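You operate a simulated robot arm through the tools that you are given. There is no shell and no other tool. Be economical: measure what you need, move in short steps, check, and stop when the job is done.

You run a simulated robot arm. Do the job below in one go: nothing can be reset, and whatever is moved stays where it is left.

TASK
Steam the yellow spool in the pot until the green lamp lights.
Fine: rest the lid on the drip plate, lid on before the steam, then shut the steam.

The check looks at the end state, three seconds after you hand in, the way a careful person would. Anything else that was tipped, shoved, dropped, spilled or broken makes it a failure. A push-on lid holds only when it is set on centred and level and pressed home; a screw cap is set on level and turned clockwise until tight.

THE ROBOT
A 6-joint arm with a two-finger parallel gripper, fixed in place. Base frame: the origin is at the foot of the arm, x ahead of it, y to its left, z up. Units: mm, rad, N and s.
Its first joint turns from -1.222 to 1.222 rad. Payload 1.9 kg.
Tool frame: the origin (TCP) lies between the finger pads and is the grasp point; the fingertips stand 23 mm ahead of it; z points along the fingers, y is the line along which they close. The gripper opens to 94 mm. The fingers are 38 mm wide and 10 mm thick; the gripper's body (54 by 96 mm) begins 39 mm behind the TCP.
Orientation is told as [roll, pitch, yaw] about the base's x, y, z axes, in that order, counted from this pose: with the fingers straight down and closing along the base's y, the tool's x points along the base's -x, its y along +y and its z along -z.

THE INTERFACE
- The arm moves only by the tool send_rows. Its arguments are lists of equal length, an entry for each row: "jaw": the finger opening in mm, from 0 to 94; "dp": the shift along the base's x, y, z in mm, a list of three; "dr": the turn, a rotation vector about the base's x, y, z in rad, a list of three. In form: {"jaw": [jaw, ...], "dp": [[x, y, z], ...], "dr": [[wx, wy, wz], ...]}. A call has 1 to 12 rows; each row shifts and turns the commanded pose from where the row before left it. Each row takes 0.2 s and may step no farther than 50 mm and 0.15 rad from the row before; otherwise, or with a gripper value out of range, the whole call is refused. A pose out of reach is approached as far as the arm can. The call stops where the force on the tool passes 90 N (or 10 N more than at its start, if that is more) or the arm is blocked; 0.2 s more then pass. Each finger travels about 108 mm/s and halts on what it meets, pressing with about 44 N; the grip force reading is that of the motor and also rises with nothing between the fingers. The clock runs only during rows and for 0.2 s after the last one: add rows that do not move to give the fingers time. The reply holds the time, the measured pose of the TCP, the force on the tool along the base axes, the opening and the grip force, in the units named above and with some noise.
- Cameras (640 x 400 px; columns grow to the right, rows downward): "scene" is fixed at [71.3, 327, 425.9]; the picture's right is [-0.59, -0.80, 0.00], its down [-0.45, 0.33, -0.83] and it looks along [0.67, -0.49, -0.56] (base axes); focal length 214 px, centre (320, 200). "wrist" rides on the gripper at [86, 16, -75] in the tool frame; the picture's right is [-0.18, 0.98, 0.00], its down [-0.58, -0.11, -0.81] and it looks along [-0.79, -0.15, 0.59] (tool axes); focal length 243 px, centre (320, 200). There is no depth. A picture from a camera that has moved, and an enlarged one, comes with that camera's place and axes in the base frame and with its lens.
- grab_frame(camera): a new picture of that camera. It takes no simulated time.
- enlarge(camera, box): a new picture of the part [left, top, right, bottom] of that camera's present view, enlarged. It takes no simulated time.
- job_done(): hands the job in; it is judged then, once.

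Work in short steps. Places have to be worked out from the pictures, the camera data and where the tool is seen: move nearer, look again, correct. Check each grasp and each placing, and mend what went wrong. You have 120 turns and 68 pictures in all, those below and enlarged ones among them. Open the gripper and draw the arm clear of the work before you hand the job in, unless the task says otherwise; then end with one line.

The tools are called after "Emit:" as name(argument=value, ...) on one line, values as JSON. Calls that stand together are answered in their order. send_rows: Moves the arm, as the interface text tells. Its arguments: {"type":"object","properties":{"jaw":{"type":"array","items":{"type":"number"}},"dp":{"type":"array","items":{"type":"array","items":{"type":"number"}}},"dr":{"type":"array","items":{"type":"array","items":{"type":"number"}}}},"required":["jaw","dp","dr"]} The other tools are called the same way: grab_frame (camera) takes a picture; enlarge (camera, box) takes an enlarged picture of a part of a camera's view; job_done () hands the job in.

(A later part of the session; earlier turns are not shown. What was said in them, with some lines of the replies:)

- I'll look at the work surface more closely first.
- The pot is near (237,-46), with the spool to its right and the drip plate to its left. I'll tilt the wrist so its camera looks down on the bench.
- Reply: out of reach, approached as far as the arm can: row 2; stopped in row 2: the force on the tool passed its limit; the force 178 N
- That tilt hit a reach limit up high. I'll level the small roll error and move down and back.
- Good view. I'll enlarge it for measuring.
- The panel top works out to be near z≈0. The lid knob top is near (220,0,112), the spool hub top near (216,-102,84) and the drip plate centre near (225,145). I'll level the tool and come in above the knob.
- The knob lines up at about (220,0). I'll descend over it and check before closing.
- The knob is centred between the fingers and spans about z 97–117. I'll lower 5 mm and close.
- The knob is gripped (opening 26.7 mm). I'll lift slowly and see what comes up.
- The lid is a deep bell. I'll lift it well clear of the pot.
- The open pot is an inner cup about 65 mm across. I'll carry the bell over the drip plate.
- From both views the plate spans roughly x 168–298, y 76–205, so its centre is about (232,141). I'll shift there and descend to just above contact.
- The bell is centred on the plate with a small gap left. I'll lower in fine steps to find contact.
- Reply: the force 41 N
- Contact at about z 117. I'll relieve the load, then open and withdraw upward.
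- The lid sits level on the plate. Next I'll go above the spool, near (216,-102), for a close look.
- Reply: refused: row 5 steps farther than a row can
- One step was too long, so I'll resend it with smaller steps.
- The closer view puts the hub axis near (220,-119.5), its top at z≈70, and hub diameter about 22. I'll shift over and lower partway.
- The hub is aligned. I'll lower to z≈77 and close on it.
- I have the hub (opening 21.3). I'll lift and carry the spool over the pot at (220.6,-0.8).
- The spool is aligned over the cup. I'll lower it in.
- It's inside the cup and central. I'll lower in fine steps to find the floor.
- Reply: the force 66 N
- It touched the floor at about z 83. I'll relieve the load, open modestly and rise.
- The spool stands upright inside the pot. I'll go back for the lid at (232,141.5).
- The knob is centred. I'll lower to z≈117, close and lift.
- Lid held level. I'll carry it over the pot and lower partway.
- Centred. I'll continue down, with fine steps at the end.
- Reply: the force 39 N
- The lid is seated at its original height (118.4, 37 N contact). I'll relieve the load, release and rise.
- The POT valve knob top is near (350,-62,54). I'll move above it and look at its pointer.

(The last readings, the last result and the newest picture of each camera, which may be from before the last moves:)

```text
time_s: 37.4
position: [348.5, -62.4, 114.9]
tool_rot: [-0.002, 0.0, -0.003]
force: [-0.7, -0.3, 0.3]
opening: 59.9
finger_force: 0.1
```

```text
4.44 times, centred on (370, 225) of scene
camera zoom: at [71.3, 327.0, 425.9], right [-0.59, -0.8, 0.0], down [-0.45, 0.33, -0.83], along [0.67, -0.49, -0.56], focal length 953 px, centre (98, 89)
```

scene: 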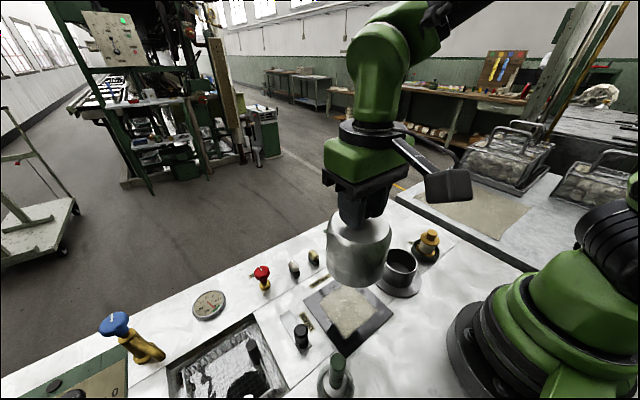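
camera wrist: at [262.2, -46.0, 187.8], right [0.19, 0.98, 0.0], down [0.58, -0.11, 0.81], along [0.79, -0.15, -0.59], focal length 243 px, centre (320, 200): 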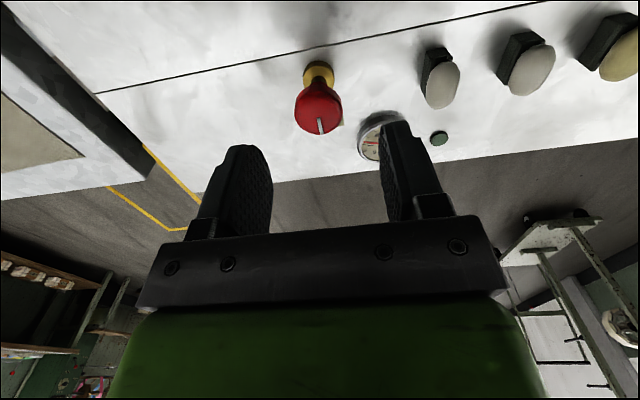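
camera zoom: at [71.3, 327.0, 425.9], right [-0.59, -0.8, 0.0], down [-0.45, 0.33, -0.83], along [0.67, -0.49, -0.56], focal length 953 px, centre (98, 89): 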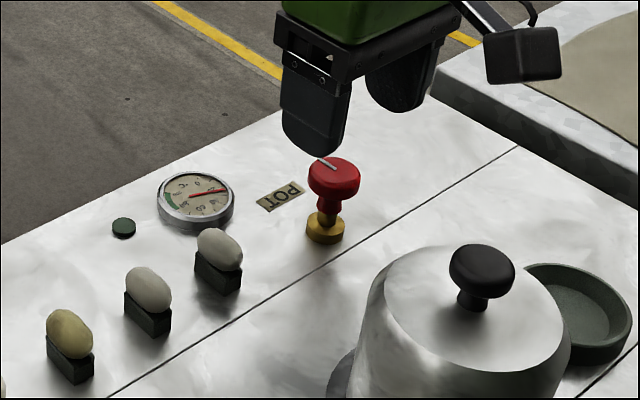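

The pointer faces +x, and the other valve's points the same way, so both are presumably shut. I'll align, lower and grip the knob.

Emit:
send_rows(jaw=[60, 60, 60, 60, 40, 25, 25, 25], dp=[[1, -1, -20], [0, 0, -20], [0, 0, -14], [0, 0, 0], [0, 0, 0], [0, 0, 0], [0, 0, 0], [0, 0, 0]], dr=[[0, 0, 0], [0, 0, 0], [0, 0, 0], [0, 0, 0], [0, 0, 0], [0, 0, 0], [0, 0, 0], [0, 0, 0]])

Emit:
enlarge(camera="scene", box=[310, 180, 430, 270])

```text
time_s: 39.2
position: [349.6, -63.6, 59.6]
tool_rot: [-0.003, 0.0, -0.003]
force: [1.8, -21.8, -8.9]
opening: 34.8
finger_force: 10.8
```

```text
4.44 times, centred on (370, 225) of scene
camera zoom: at [71.3, 327.0, 425.9], right [-0.59, -0.8, 0.0], down [-0.45, 0.33, -0.83], along [0.67, -0.49, -0.56], focal length 953 px, centre (98, 89)
```

zoom: 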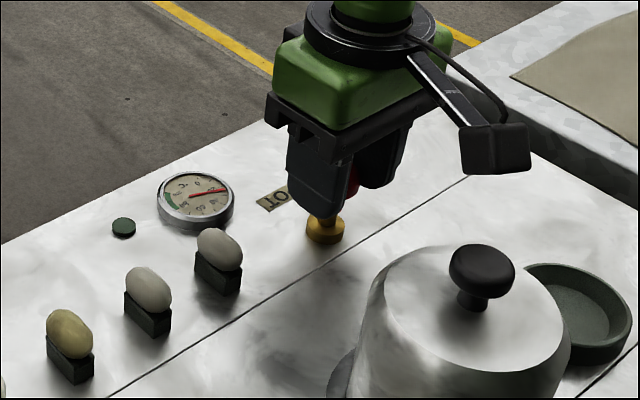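

One finger touches first (y force −22 N), so the knob sits slightly more toward −y. I'll shift 2 mm and let the fingers settle.

Emit:
send_rows(jaw=[25, 25, 25], dp=[[0, -2, 0], [0, 0, 0], [0, 0, 0]], dr=[[0, 0, 0], [0, 0, 0], [0, 0, 0]])

```text
time_s: 40.0
position: [349.2, -64.7, 60.1]
tool_rot: [-0.003, 0.0, -0.002]
force: [0.4, -10.5, -5.2]
opening: 31.5
finger_force: 45.5
```

Now gripped at 31.5 mm. I'll trim 1 mm and turn counterclockwise (opening) a little to feel the response.

Emit:
send_rows(jaw=[25, 25, 25, 25, 25], dp=[[0, -1, 0], [0, 0, 0], [0, 0, 0], [0, 0, 0], [0, 0, 0]], dr=[[0, 0, 0], [0, 0, 0.1], [0, 0, 0.15], [0, 0, 0.15], [0, 0, 0]])

Emit:
enlarge(camera="wrist", box=[240, 60, 480, 210])

Emit:
enlarge(camera="scene", box=[310, 180, 430, 270])

```text
time_s: 41.2
position: [349.6, -67.5, 59.4]
tool_rot: [-0.006, 0.0, 0.399]
force: [-5.7, -35.6, -1.9]
opening: 31.5
finger_force: 45.3
```

```text
2.67 times, centred on (360, 135) of wrist
camera zoom: at [263.5, -85.8, 134.3], right [-0.21, 0.98, 0.0], down [0.58, 0.13, 0.81], along [0.79, 0.17, -0.59], focal length 647 px, centre (213, 373)
```

zoom: 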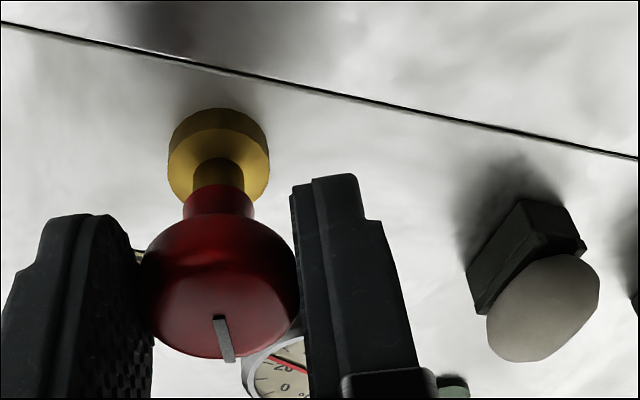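

```text
4.44 times, centred on (370, 225) of scene
camera zoom: at [71.3, 326.9, 425.9], right [-0.59, -0.8, 0.0], down [-0.45, 0.33, -0.83], along [0.67, -0.49, -0.56], focal length 953 px, centre (98, 89)
```

zoom: 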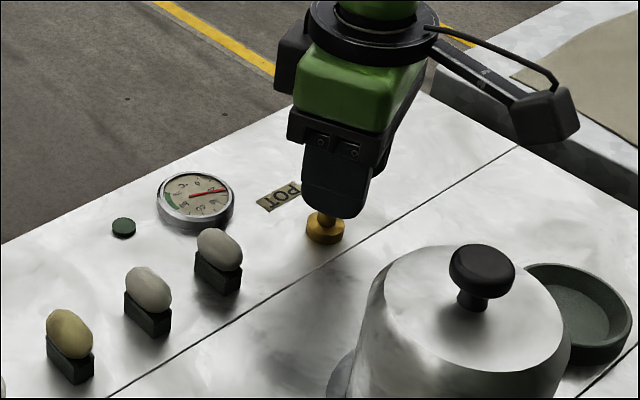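

The pointer turns with the gripper, but there's a −36 N side load in y. I'll shift toward −y to relieve it.

Emit:
send_rows(jaw=[25, 25, 25], dp=[[0, -2, 0], [0, -1, 0], [0, 0, 0]], dr=[[0, 0, 0], [0, 0, 0], [0, 0, 0]])

```text
time_s: 42.0
position: [349.2, -67.3, 59.3]
tool_rot: [0.001, 0.0, 0.398]
force: [-6.4, 15.1, 11.1]
opening: 31.5
finger_force: 45.4
```

Nearly balanced, with the axis near y −67. I'll keep turning counterclockwise and watch the gauge.

Emit:
send_rows(jaw=[25, 25, 25, 25, 25, 25], dp=[[0, 0.8, 0], [0, 0, 0], [0, 0, 0], [0, 0, 0], [0, 0, 0], [0, 0, 0]], dr=[[0, 0, 0.1], [0, 0, 0.12], [0, 0, 0.12], [0, 0, 0.12], [0, 0, 0.12], [0, 0, 0]])

Emit:
enlarge(camera="scene", box=[310, 180, 430, 270])

```text
time_s: 43.4
position: [351.5, -69.3, 59.6]
tool_rot: [-0.012, -0.001, 0.985]
force: [31.5, -39.6, -27.6]
opening: 31.2
finger_force: 45.0
```

```text
4.44 times, centred on (370, 225) of scene
camera zoom: at [71.3, 326.9, 425.9], right [-0.59, -0.8, 0.0], down [-0.45, 0.33, -0.83], along [0.67, -0.49, -0.56], focal length 953 px, centre (98, 89)
```

zoom: 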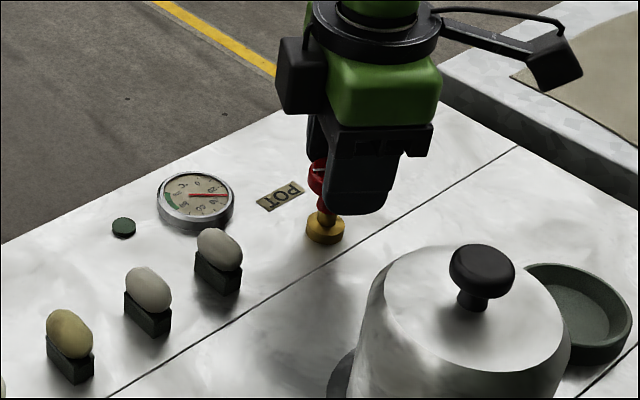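

The gauge needle has started to move, so counterclockwise opens the steam. The knob is off-centre along the fingers (axis nearer (356,-65)), so I'll open and recentre while it steams.

Emit:
send_rows(jaw=[40, 55, 55, 55], dp=[[0, 0, 0], [0, 0, 0], [6, 2, 0], [0, 0, 0]], dr=[[0, 0, 0], [0, 0, 0], [0, 0, 0], [0, 0, 0]])

Emit:
grab_frame(camera="wrist")

Emit:
enlarge(camera="scene", box=[310, 180, 430, 270])

```text
time_s: 44.4
position: [355.9, -65.3, 60.4]
tool_rot: [0.001, 0.0, 0.978]
force: [0.6, 0.6, 0.3]
opening: 55.1
finger_force: 0.1
```

```text
22 pictures are left
camera wrist: at [293.8, -128.5, 134.1], right [-0.71, 0.7, 0.0], down [0.41, 0.42, 0.81], along [0.57, 0.57, -0.59], focal length 243 px, centre (320, 200)
```

wrist: 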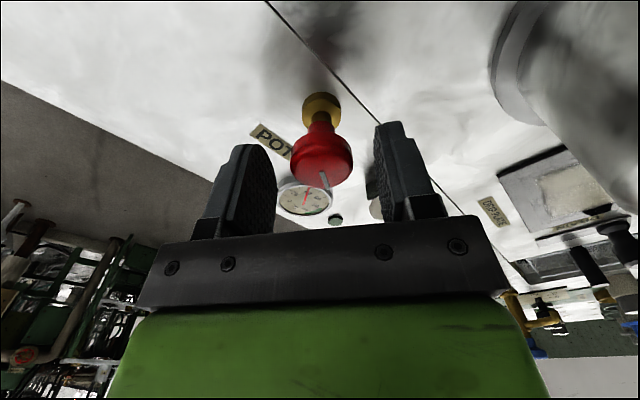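

```text
4.44 times, centred on (370, 225) of scene
camera zoom: at [71.3, 327.0, 425.9], right [-0.59, -0.8, 0.0], down [-0.45, 0.33, -0.83], along [0.67, -0.49, -0.56], focal length 953 px, centre (98, 89)
```

zoom: 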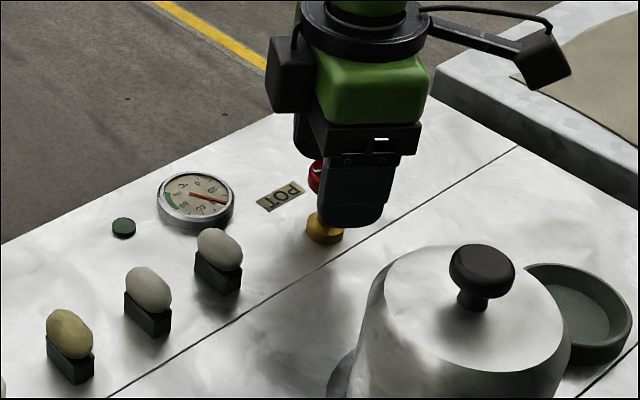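

The needle keeps rising and the knob is now well centred. I'll wait and monitor.

Emit:
send_rows(jaw=[55, 55, 55, 55, 55, 55, 55, 55, 55, 55, 55, 55], dp=[[0, 0, 0], [0, 0, 0], [0, 0, 0], [0, 0, 0], [0, 0, 0], [0, 0, 0], [0, 0, 0], [0, 0, 0], [0, 0, 0], [0, 0, 0], [0, 0, 0], [0, 0, 0]], dr=[[0, 0, 0], [0, 0, 0], [0, 0, 0], [0, 0, 0], [0, 0, 0], [0, 0, 0], [0, 0, 0], [0, 0, 0], [0, 0, 0], [0, 0, 0], [0, 0, 0], [0, 0, 0]])

Emit:
enlarge(camera="scene", box=[320, 210, 390, 260])

```text
time_s: 47.0
position: [355.9, -65.9, 60.1]
tool_rot: [-0.002, -0.001, 0.978]
force: [0.1, -0.9, 0.0]
opening: 55.2
finger_force: 0.0
```

```text
8.00 times, centred on (355, 235) of scene
camera zoom: at [71.3, 327.0, 425.9], right [-0.59, -0.8, 0.0], down [-0.45, 0.33, -0.83], along [0.67, -0.49, -0.56], focal length 1716 px, centre (40, -80)
```

zoom: 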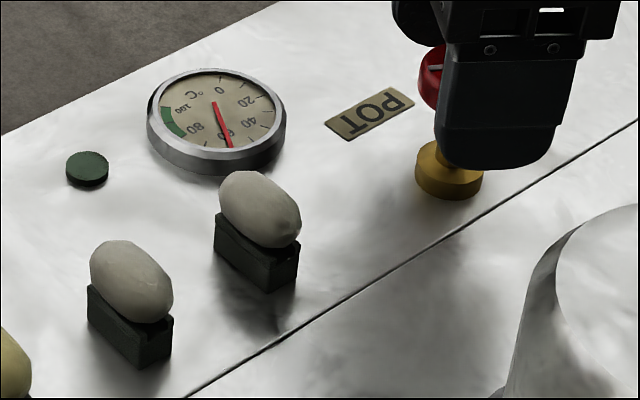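

It's at 60 °C and heading for the green zone. I'll grip the knob again meanwhile, ready to shut.

Emit:
send_rows(jaw=[45, 35, 25, 25, 25, 25, 25, 25, 25, 25], dp=[[0, 0, 0], [0, 0, 0], [0, 0, 0], [0, 0, 0], [0, 0, 0], [0, 0, 0], [0, 0, 0], [0, 0, 0], [0, 0, 0], [0, 0, 0]], dr=[[0, 0, 0], [0, 0, 0], [0, 0, 0], [0, 0, 0], [0, 0, 0], [0, 0, 0], [0, 0, 0], [0, 0, 0], [0, 0, 0], [0, 0, 0]])

Emit:
enlarge(camera="scene", box=[320, 210, 390, 260])

```text
time_s: 49.2
position: [355.1, -64.3, 58.9]
tool_rot: [0.001, 0.002, 0.979]
force: [-21.8, 12.4, 9.8]
opening: 31.4
finger_force: 45.0
```

```text
8.00 times, centred on (355, 235) of scene
camera zoom: at [71.2, 327.0, 425.9], right [-0.59, -0.8, 0.0], down [-0.45, 0.33, -0.83], along [0.67, -0.49, -0.56], focal length 1716 px, centre (40, -80)
```

zoom: 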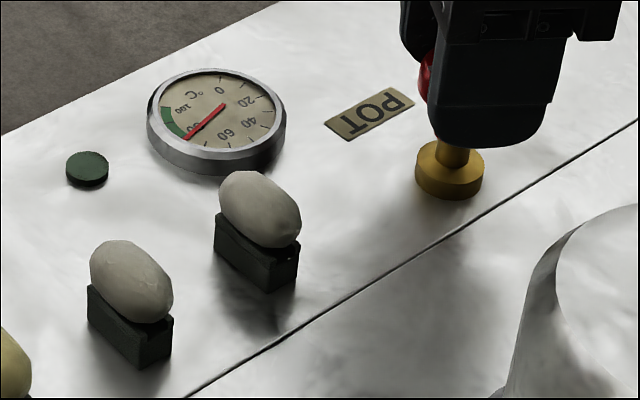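

At ~80 °C, entering green; lamp still dark. I'll relieve the small side load and wait.

Emit:
send_rows(jaw=[25, 25, 25, 25, 25, 25, 25], dp=[[-1.2, 0.7, 0], [0, 0, 0], [0, 0, 0], [0, 0, 0], [0, 0, 0], [0, 0, 0], [0, 0, 0]], dr=[[0, 0, 0], [0, 0, 0], [0, 0, 0], [0, 0, 0], [0, 0, 0], [0, 0, 0], [0, 0, 0]])

Emit:
enlarge(camera="scene", box=[320, 210, 390, 260])

```text
time_s: 50.8
position: [354.2, -65.2, 59.1]
tool_rot: [-0.005, 0.0, 0.978]
force: [15.5, -9.7, -26.1]
opening: 31.2
finger_force: 45.1
```

```text
8.00 times, centred on (355, 235) of scene
camera zoom: at [71.3, 326.9, 425.9], right [-0.59, -0.8, 0.0], down [-0.45, 0.33, -0.83], along [0.67, -0.49, -0.56], focal length 1716 px, centre (40, -80)
```

zoom: 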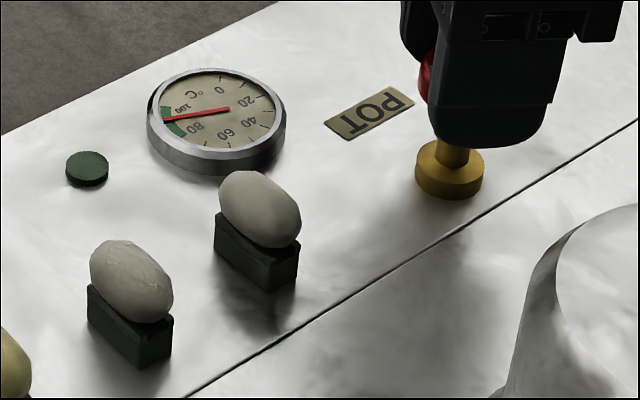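

About 92 °C, well in green. Waiting for the lamp.

Emit:
send_rows(jaw=[25, 25, 25, 25, 25, 25, 25, 25], dp=[[0.5, -0.3, 0], [0, 0, 0], [0, 0, 0], [0, 0, 0], [0, 0, 0], [0, 0, 0], [0, 0, 0], [0, 0, 0]], dr=[[0, 0, 0], [0, 0, 0], [0, 0, 0], [0, 0, 0], [0, 0, 0], [0, 0, 0], [0, 0, 0], [0, 0, 0]])

Emit:
enlarge(camera="scene", box=[320, 210, 390, 260])

```text
time_s: 52.6
position: [355.2, -64.8, 59.8]
tool_rot: [-0.001, 0.0, 0.978]
force: [2.6, -6.0, -14.4]
opening: 31.4
finger_force: 44.9
```

```text
8.00 times, centred on (355, 235) of scene
camera zoom: at [71.3, 327.0, 425.9], right [-0.59, -0.8, 0.0], down [-0.45, 0.33, -0.83], along [0.67, -0.49, -0.56], focal length 1716 px, centre (40, -80)
```

zoom: 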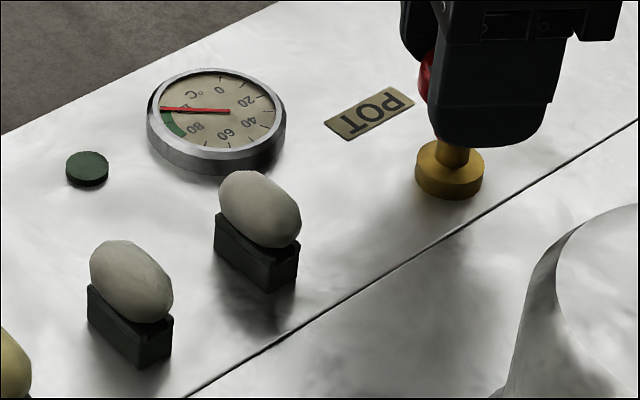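

It's near 98 °C and levelling off. I'll keep holding for the lamp.

Emit:
send_rows(jaw=[25, 25, 25, 25, 25, 25, 25, 25, 25, 25, 25, 25], dp=[[0, 0, 0], [0, 0, 0], [0, 0, 0], [0, 0, 0], [0, 0, 0], [0, 0, 0], [0, 0, 0], [0, 0, 0], [0, 0, 0], [0, 0, 0], [0, 0, 0], [0, 0, 0]], dr=[[0, 0, 0], [0, 0, 0], [0, 0, 0], [0, 0, 0], [0, 0, 0], [0, 0, 0], [0, 0, 0], [0, 0, 0], [0, 0, 0], [0, 0, 0], [0, 0, 0], [0, 0, 0]])

Emit:
enlarge(camera="scene", box=[320, 210, 390, 260])

```text
time_s: 55.2
position: [353.7, -65.7, 59.5]
tool_rot: [0.0, 0.0, 0.98]
force: [-5.4, -3.4, -3.6]
opening: 31.4
finger_force: 45.5
```

```text
8.00 times, centred on (355, 235) of scene
camera zoom: at [71.3, 327.0, 425.9], right [-0.59, -0.8, 0.0], down [-0.45, 0.33, -0.83], along [0.67, -0.49, -0.56], focal length 1716 px, centre (40, -80)
```

zoom: 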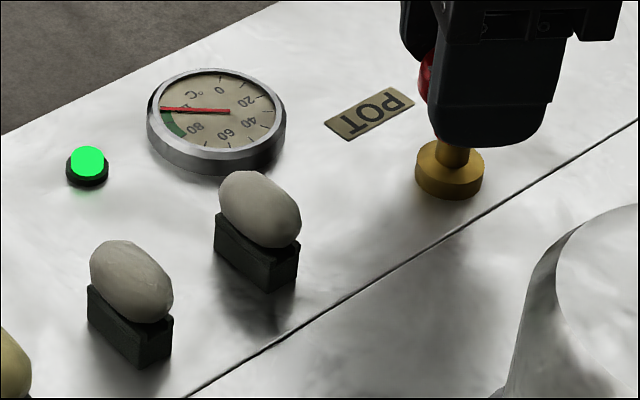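

The green lamp is lit. I'll shut the valve by turning clockwise back to its start angle.

Emit:
send_rows(jaw=[25, 25, 25, 25, 25, 25, 25, 25, 25], dp=[[0, 0, 0], [0, 0, 0], [0, 0, 0], [0, 0, 0], [0, 0, 0], [0, 0, 0], [0, 0, 0], [0, 0, 0], [0, 0, 0]], dr=[[0, 0, -0.13], [0, 0, -0.13], [0, 0, -0.13], [0, 0, -0.13], [0, 0, -0.13], [0, 0, -0.13], [0, 0, -0.12], [0, 0, -0.08], [0, 0, 0]])

```text
time_s: 57.2
position: [354.2, -65.0, 59.6]
tool_rot: [-0.001, 0.003, -0.004]
force: [-18.6, 13.6, 16.4]
opening: 31.3
finger_force: 44.9
```

Back at the start angle. I'll nudge a little further clockwise to be sure it's on its stop.

Emit:
send_rows(jaw=[25, 25, 25], dp=[[0, 0, 0], [0, 0, 0], [0, 0, 0]], dr=[[0, 0, -0.06], [0, 0, -0.06], [0, 0, 0]])

Emit:
enlarge(camera="wrist", box=[240, 60, 480, 210])

Emit:
enlarge(camera="scene", box=[320, 210, 390, 260])

```text
time_s: 58.0
position: [354.0, -65.1, 59.4]
tool_rot: [-0.001, 0.0, -0.124]
force: [-10.8, 25.4, 10.3]
opening: 31.3
finger_force: 45.2
```

```text
2.67 times, centred on (360, 135) of wrist
camera zoom: at [271.0, -38.3, 134.2], right [0.3, 0.95, 0.0], down [0.56, -0.18, 0.81], along [0.77, -0.24, -0.59], focal length 647 px, centre (213, 373)
```

zoom: 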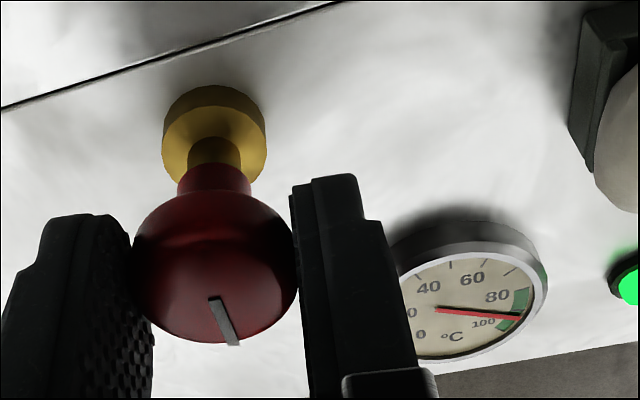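

```text
8.00 times, centred on (355, 235) of scene
camera zoom: at [71.2, 327.0, 425.9], right [-0.59, -0.8, 0.0], down [-0.45, 0.33, -0.83], along [0.67, -0.49, -0.56], focal length 1716 px, centre (40, -80)
```

zoom: 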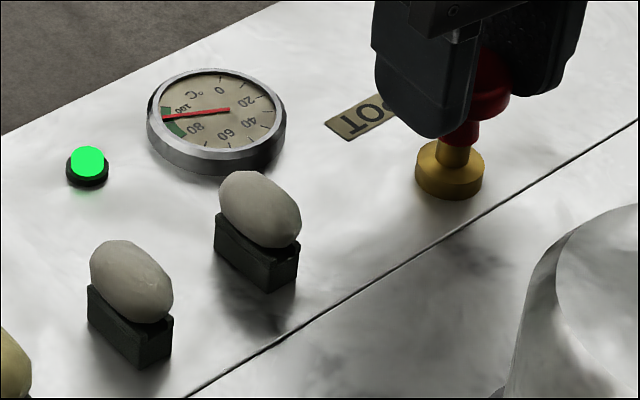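

The temperature is falling, so the steam is shut. I'll release, rise to the same viewpoint as before and compare the pointer.

Emit:
send_rows(jaw=[35, 50, 60, 60, 60, 60, 60, 60], dp=[[0, 0, 0], [0, 0, 0], [0, 0, 0], [0, 0, 15], [0, 0, 20], [-5, 2.5, 20], [0, 0, 0], [0, 0, 0]], dr=[[0, 0, 0], [0, 0, 0], [0, 0, 0], [0, 0, 0], [0, 0, 0], [0, 0, 0.12], [0, 0, 0], [0, 0, 0]])

Emit:
grab_frame(camera="wrist")

Emit:
enlarge(camera="scene", box=[310, 180, 430, 270])

```text
time_s: 59.8
position: [348.8, -63.0, 114.5]
tool_rot: [-0.002, 0.001, -0.002]
force: [0.5, -0.8, 0.4]
opening: 59.9
finger_force: 0.0
```

```text
13 pictures are left
camera wrist: at [263.0, -46.7, 189.4], right [0.19, 0.98, 0.0], down [0.58, -0.11, 0.81], along [0.79, -0.15, -0.59], focal length 243 px, centre (320, 200)
```

wrist: 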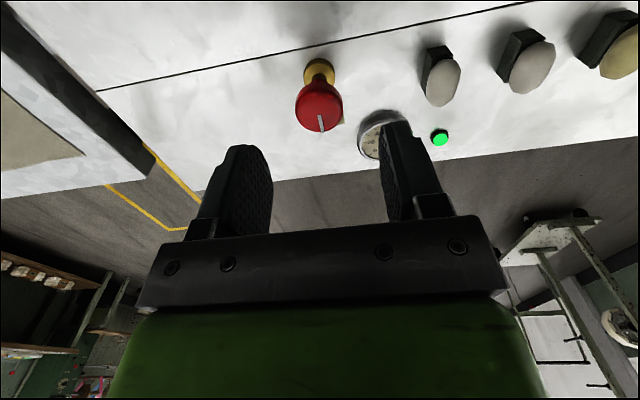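

```text
4.44 times, centred on (370, 225) of scene
camera zoom: at [71.3, 327.0, 425.9], right [-0.59, -0.8, 0.0], down [-0.45, 0.33, -0.83], along [0.67, -0.49, -0.56], focal length 953 px, centre (98, 89)
```

zoom: 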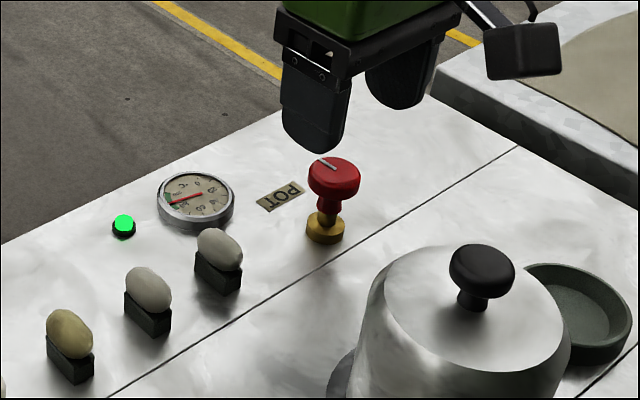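

The pointer is back at its original position, the temperature is falling and the lamp stays lit. I'll draw the arm up and clear for a final check.

Emit:
send_rows(jaw=[60, 60, 60, 60, 60], dp=[[0, 0, 40], [0, 0, 45], [-20, 0, 40], [-20, 0, 30], [0, 0, 0]], dr=[[0, 0, 0], [0, 0, 0], [0, 0, 0], [0, 0, 0], [0, 0, 0]])

Emit:
grab_frame(camera="scene")

Emit:
enlarge(camera="scene", box=[320, 200, 460, 305])

```text
time_s: 61.0
position: [309.4, -63.4, 269.1]
tool_rot: [-0.003, 0.0, -0.001]
force: [0.5, 0.6, -0.3]
opening: 59.9
finger_force: 0.1
```

```text
11 pictures are left
```

scene: 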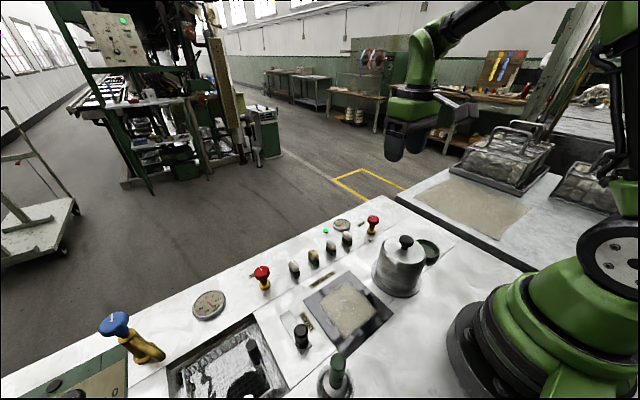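

```text
3.81 times, centred on (390, 252) of scene
camera zoom: at [71.2, 327.0, 425.9], right [-0.59, -0.8, 0.0], down [-0.45, 0.33, -0.83], along [0.67, -0.49, -0.56], focal length 817 px, centre (53, 0)
```

zoom: 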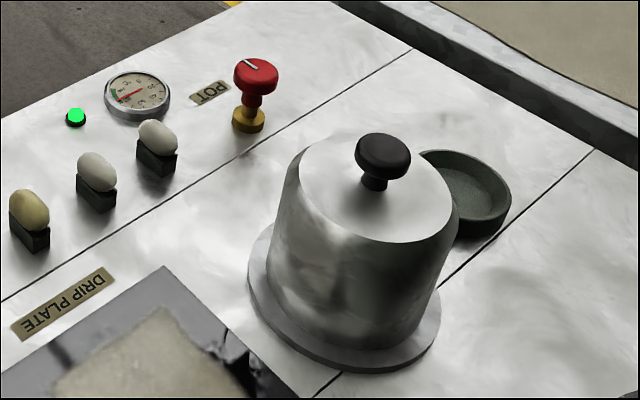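

The spool is in the pot with the lid seated, the lamp is lit and the steam is shut. Nothing else was disturbed, so I'm handing in.

Emit:
job_done()

```text
The job is handed in.
```

The yellow spool is steamed: the green lamp lit, the POT steam valve is shut, the lid is back on the pot with the spool inside, and the arm is clear.
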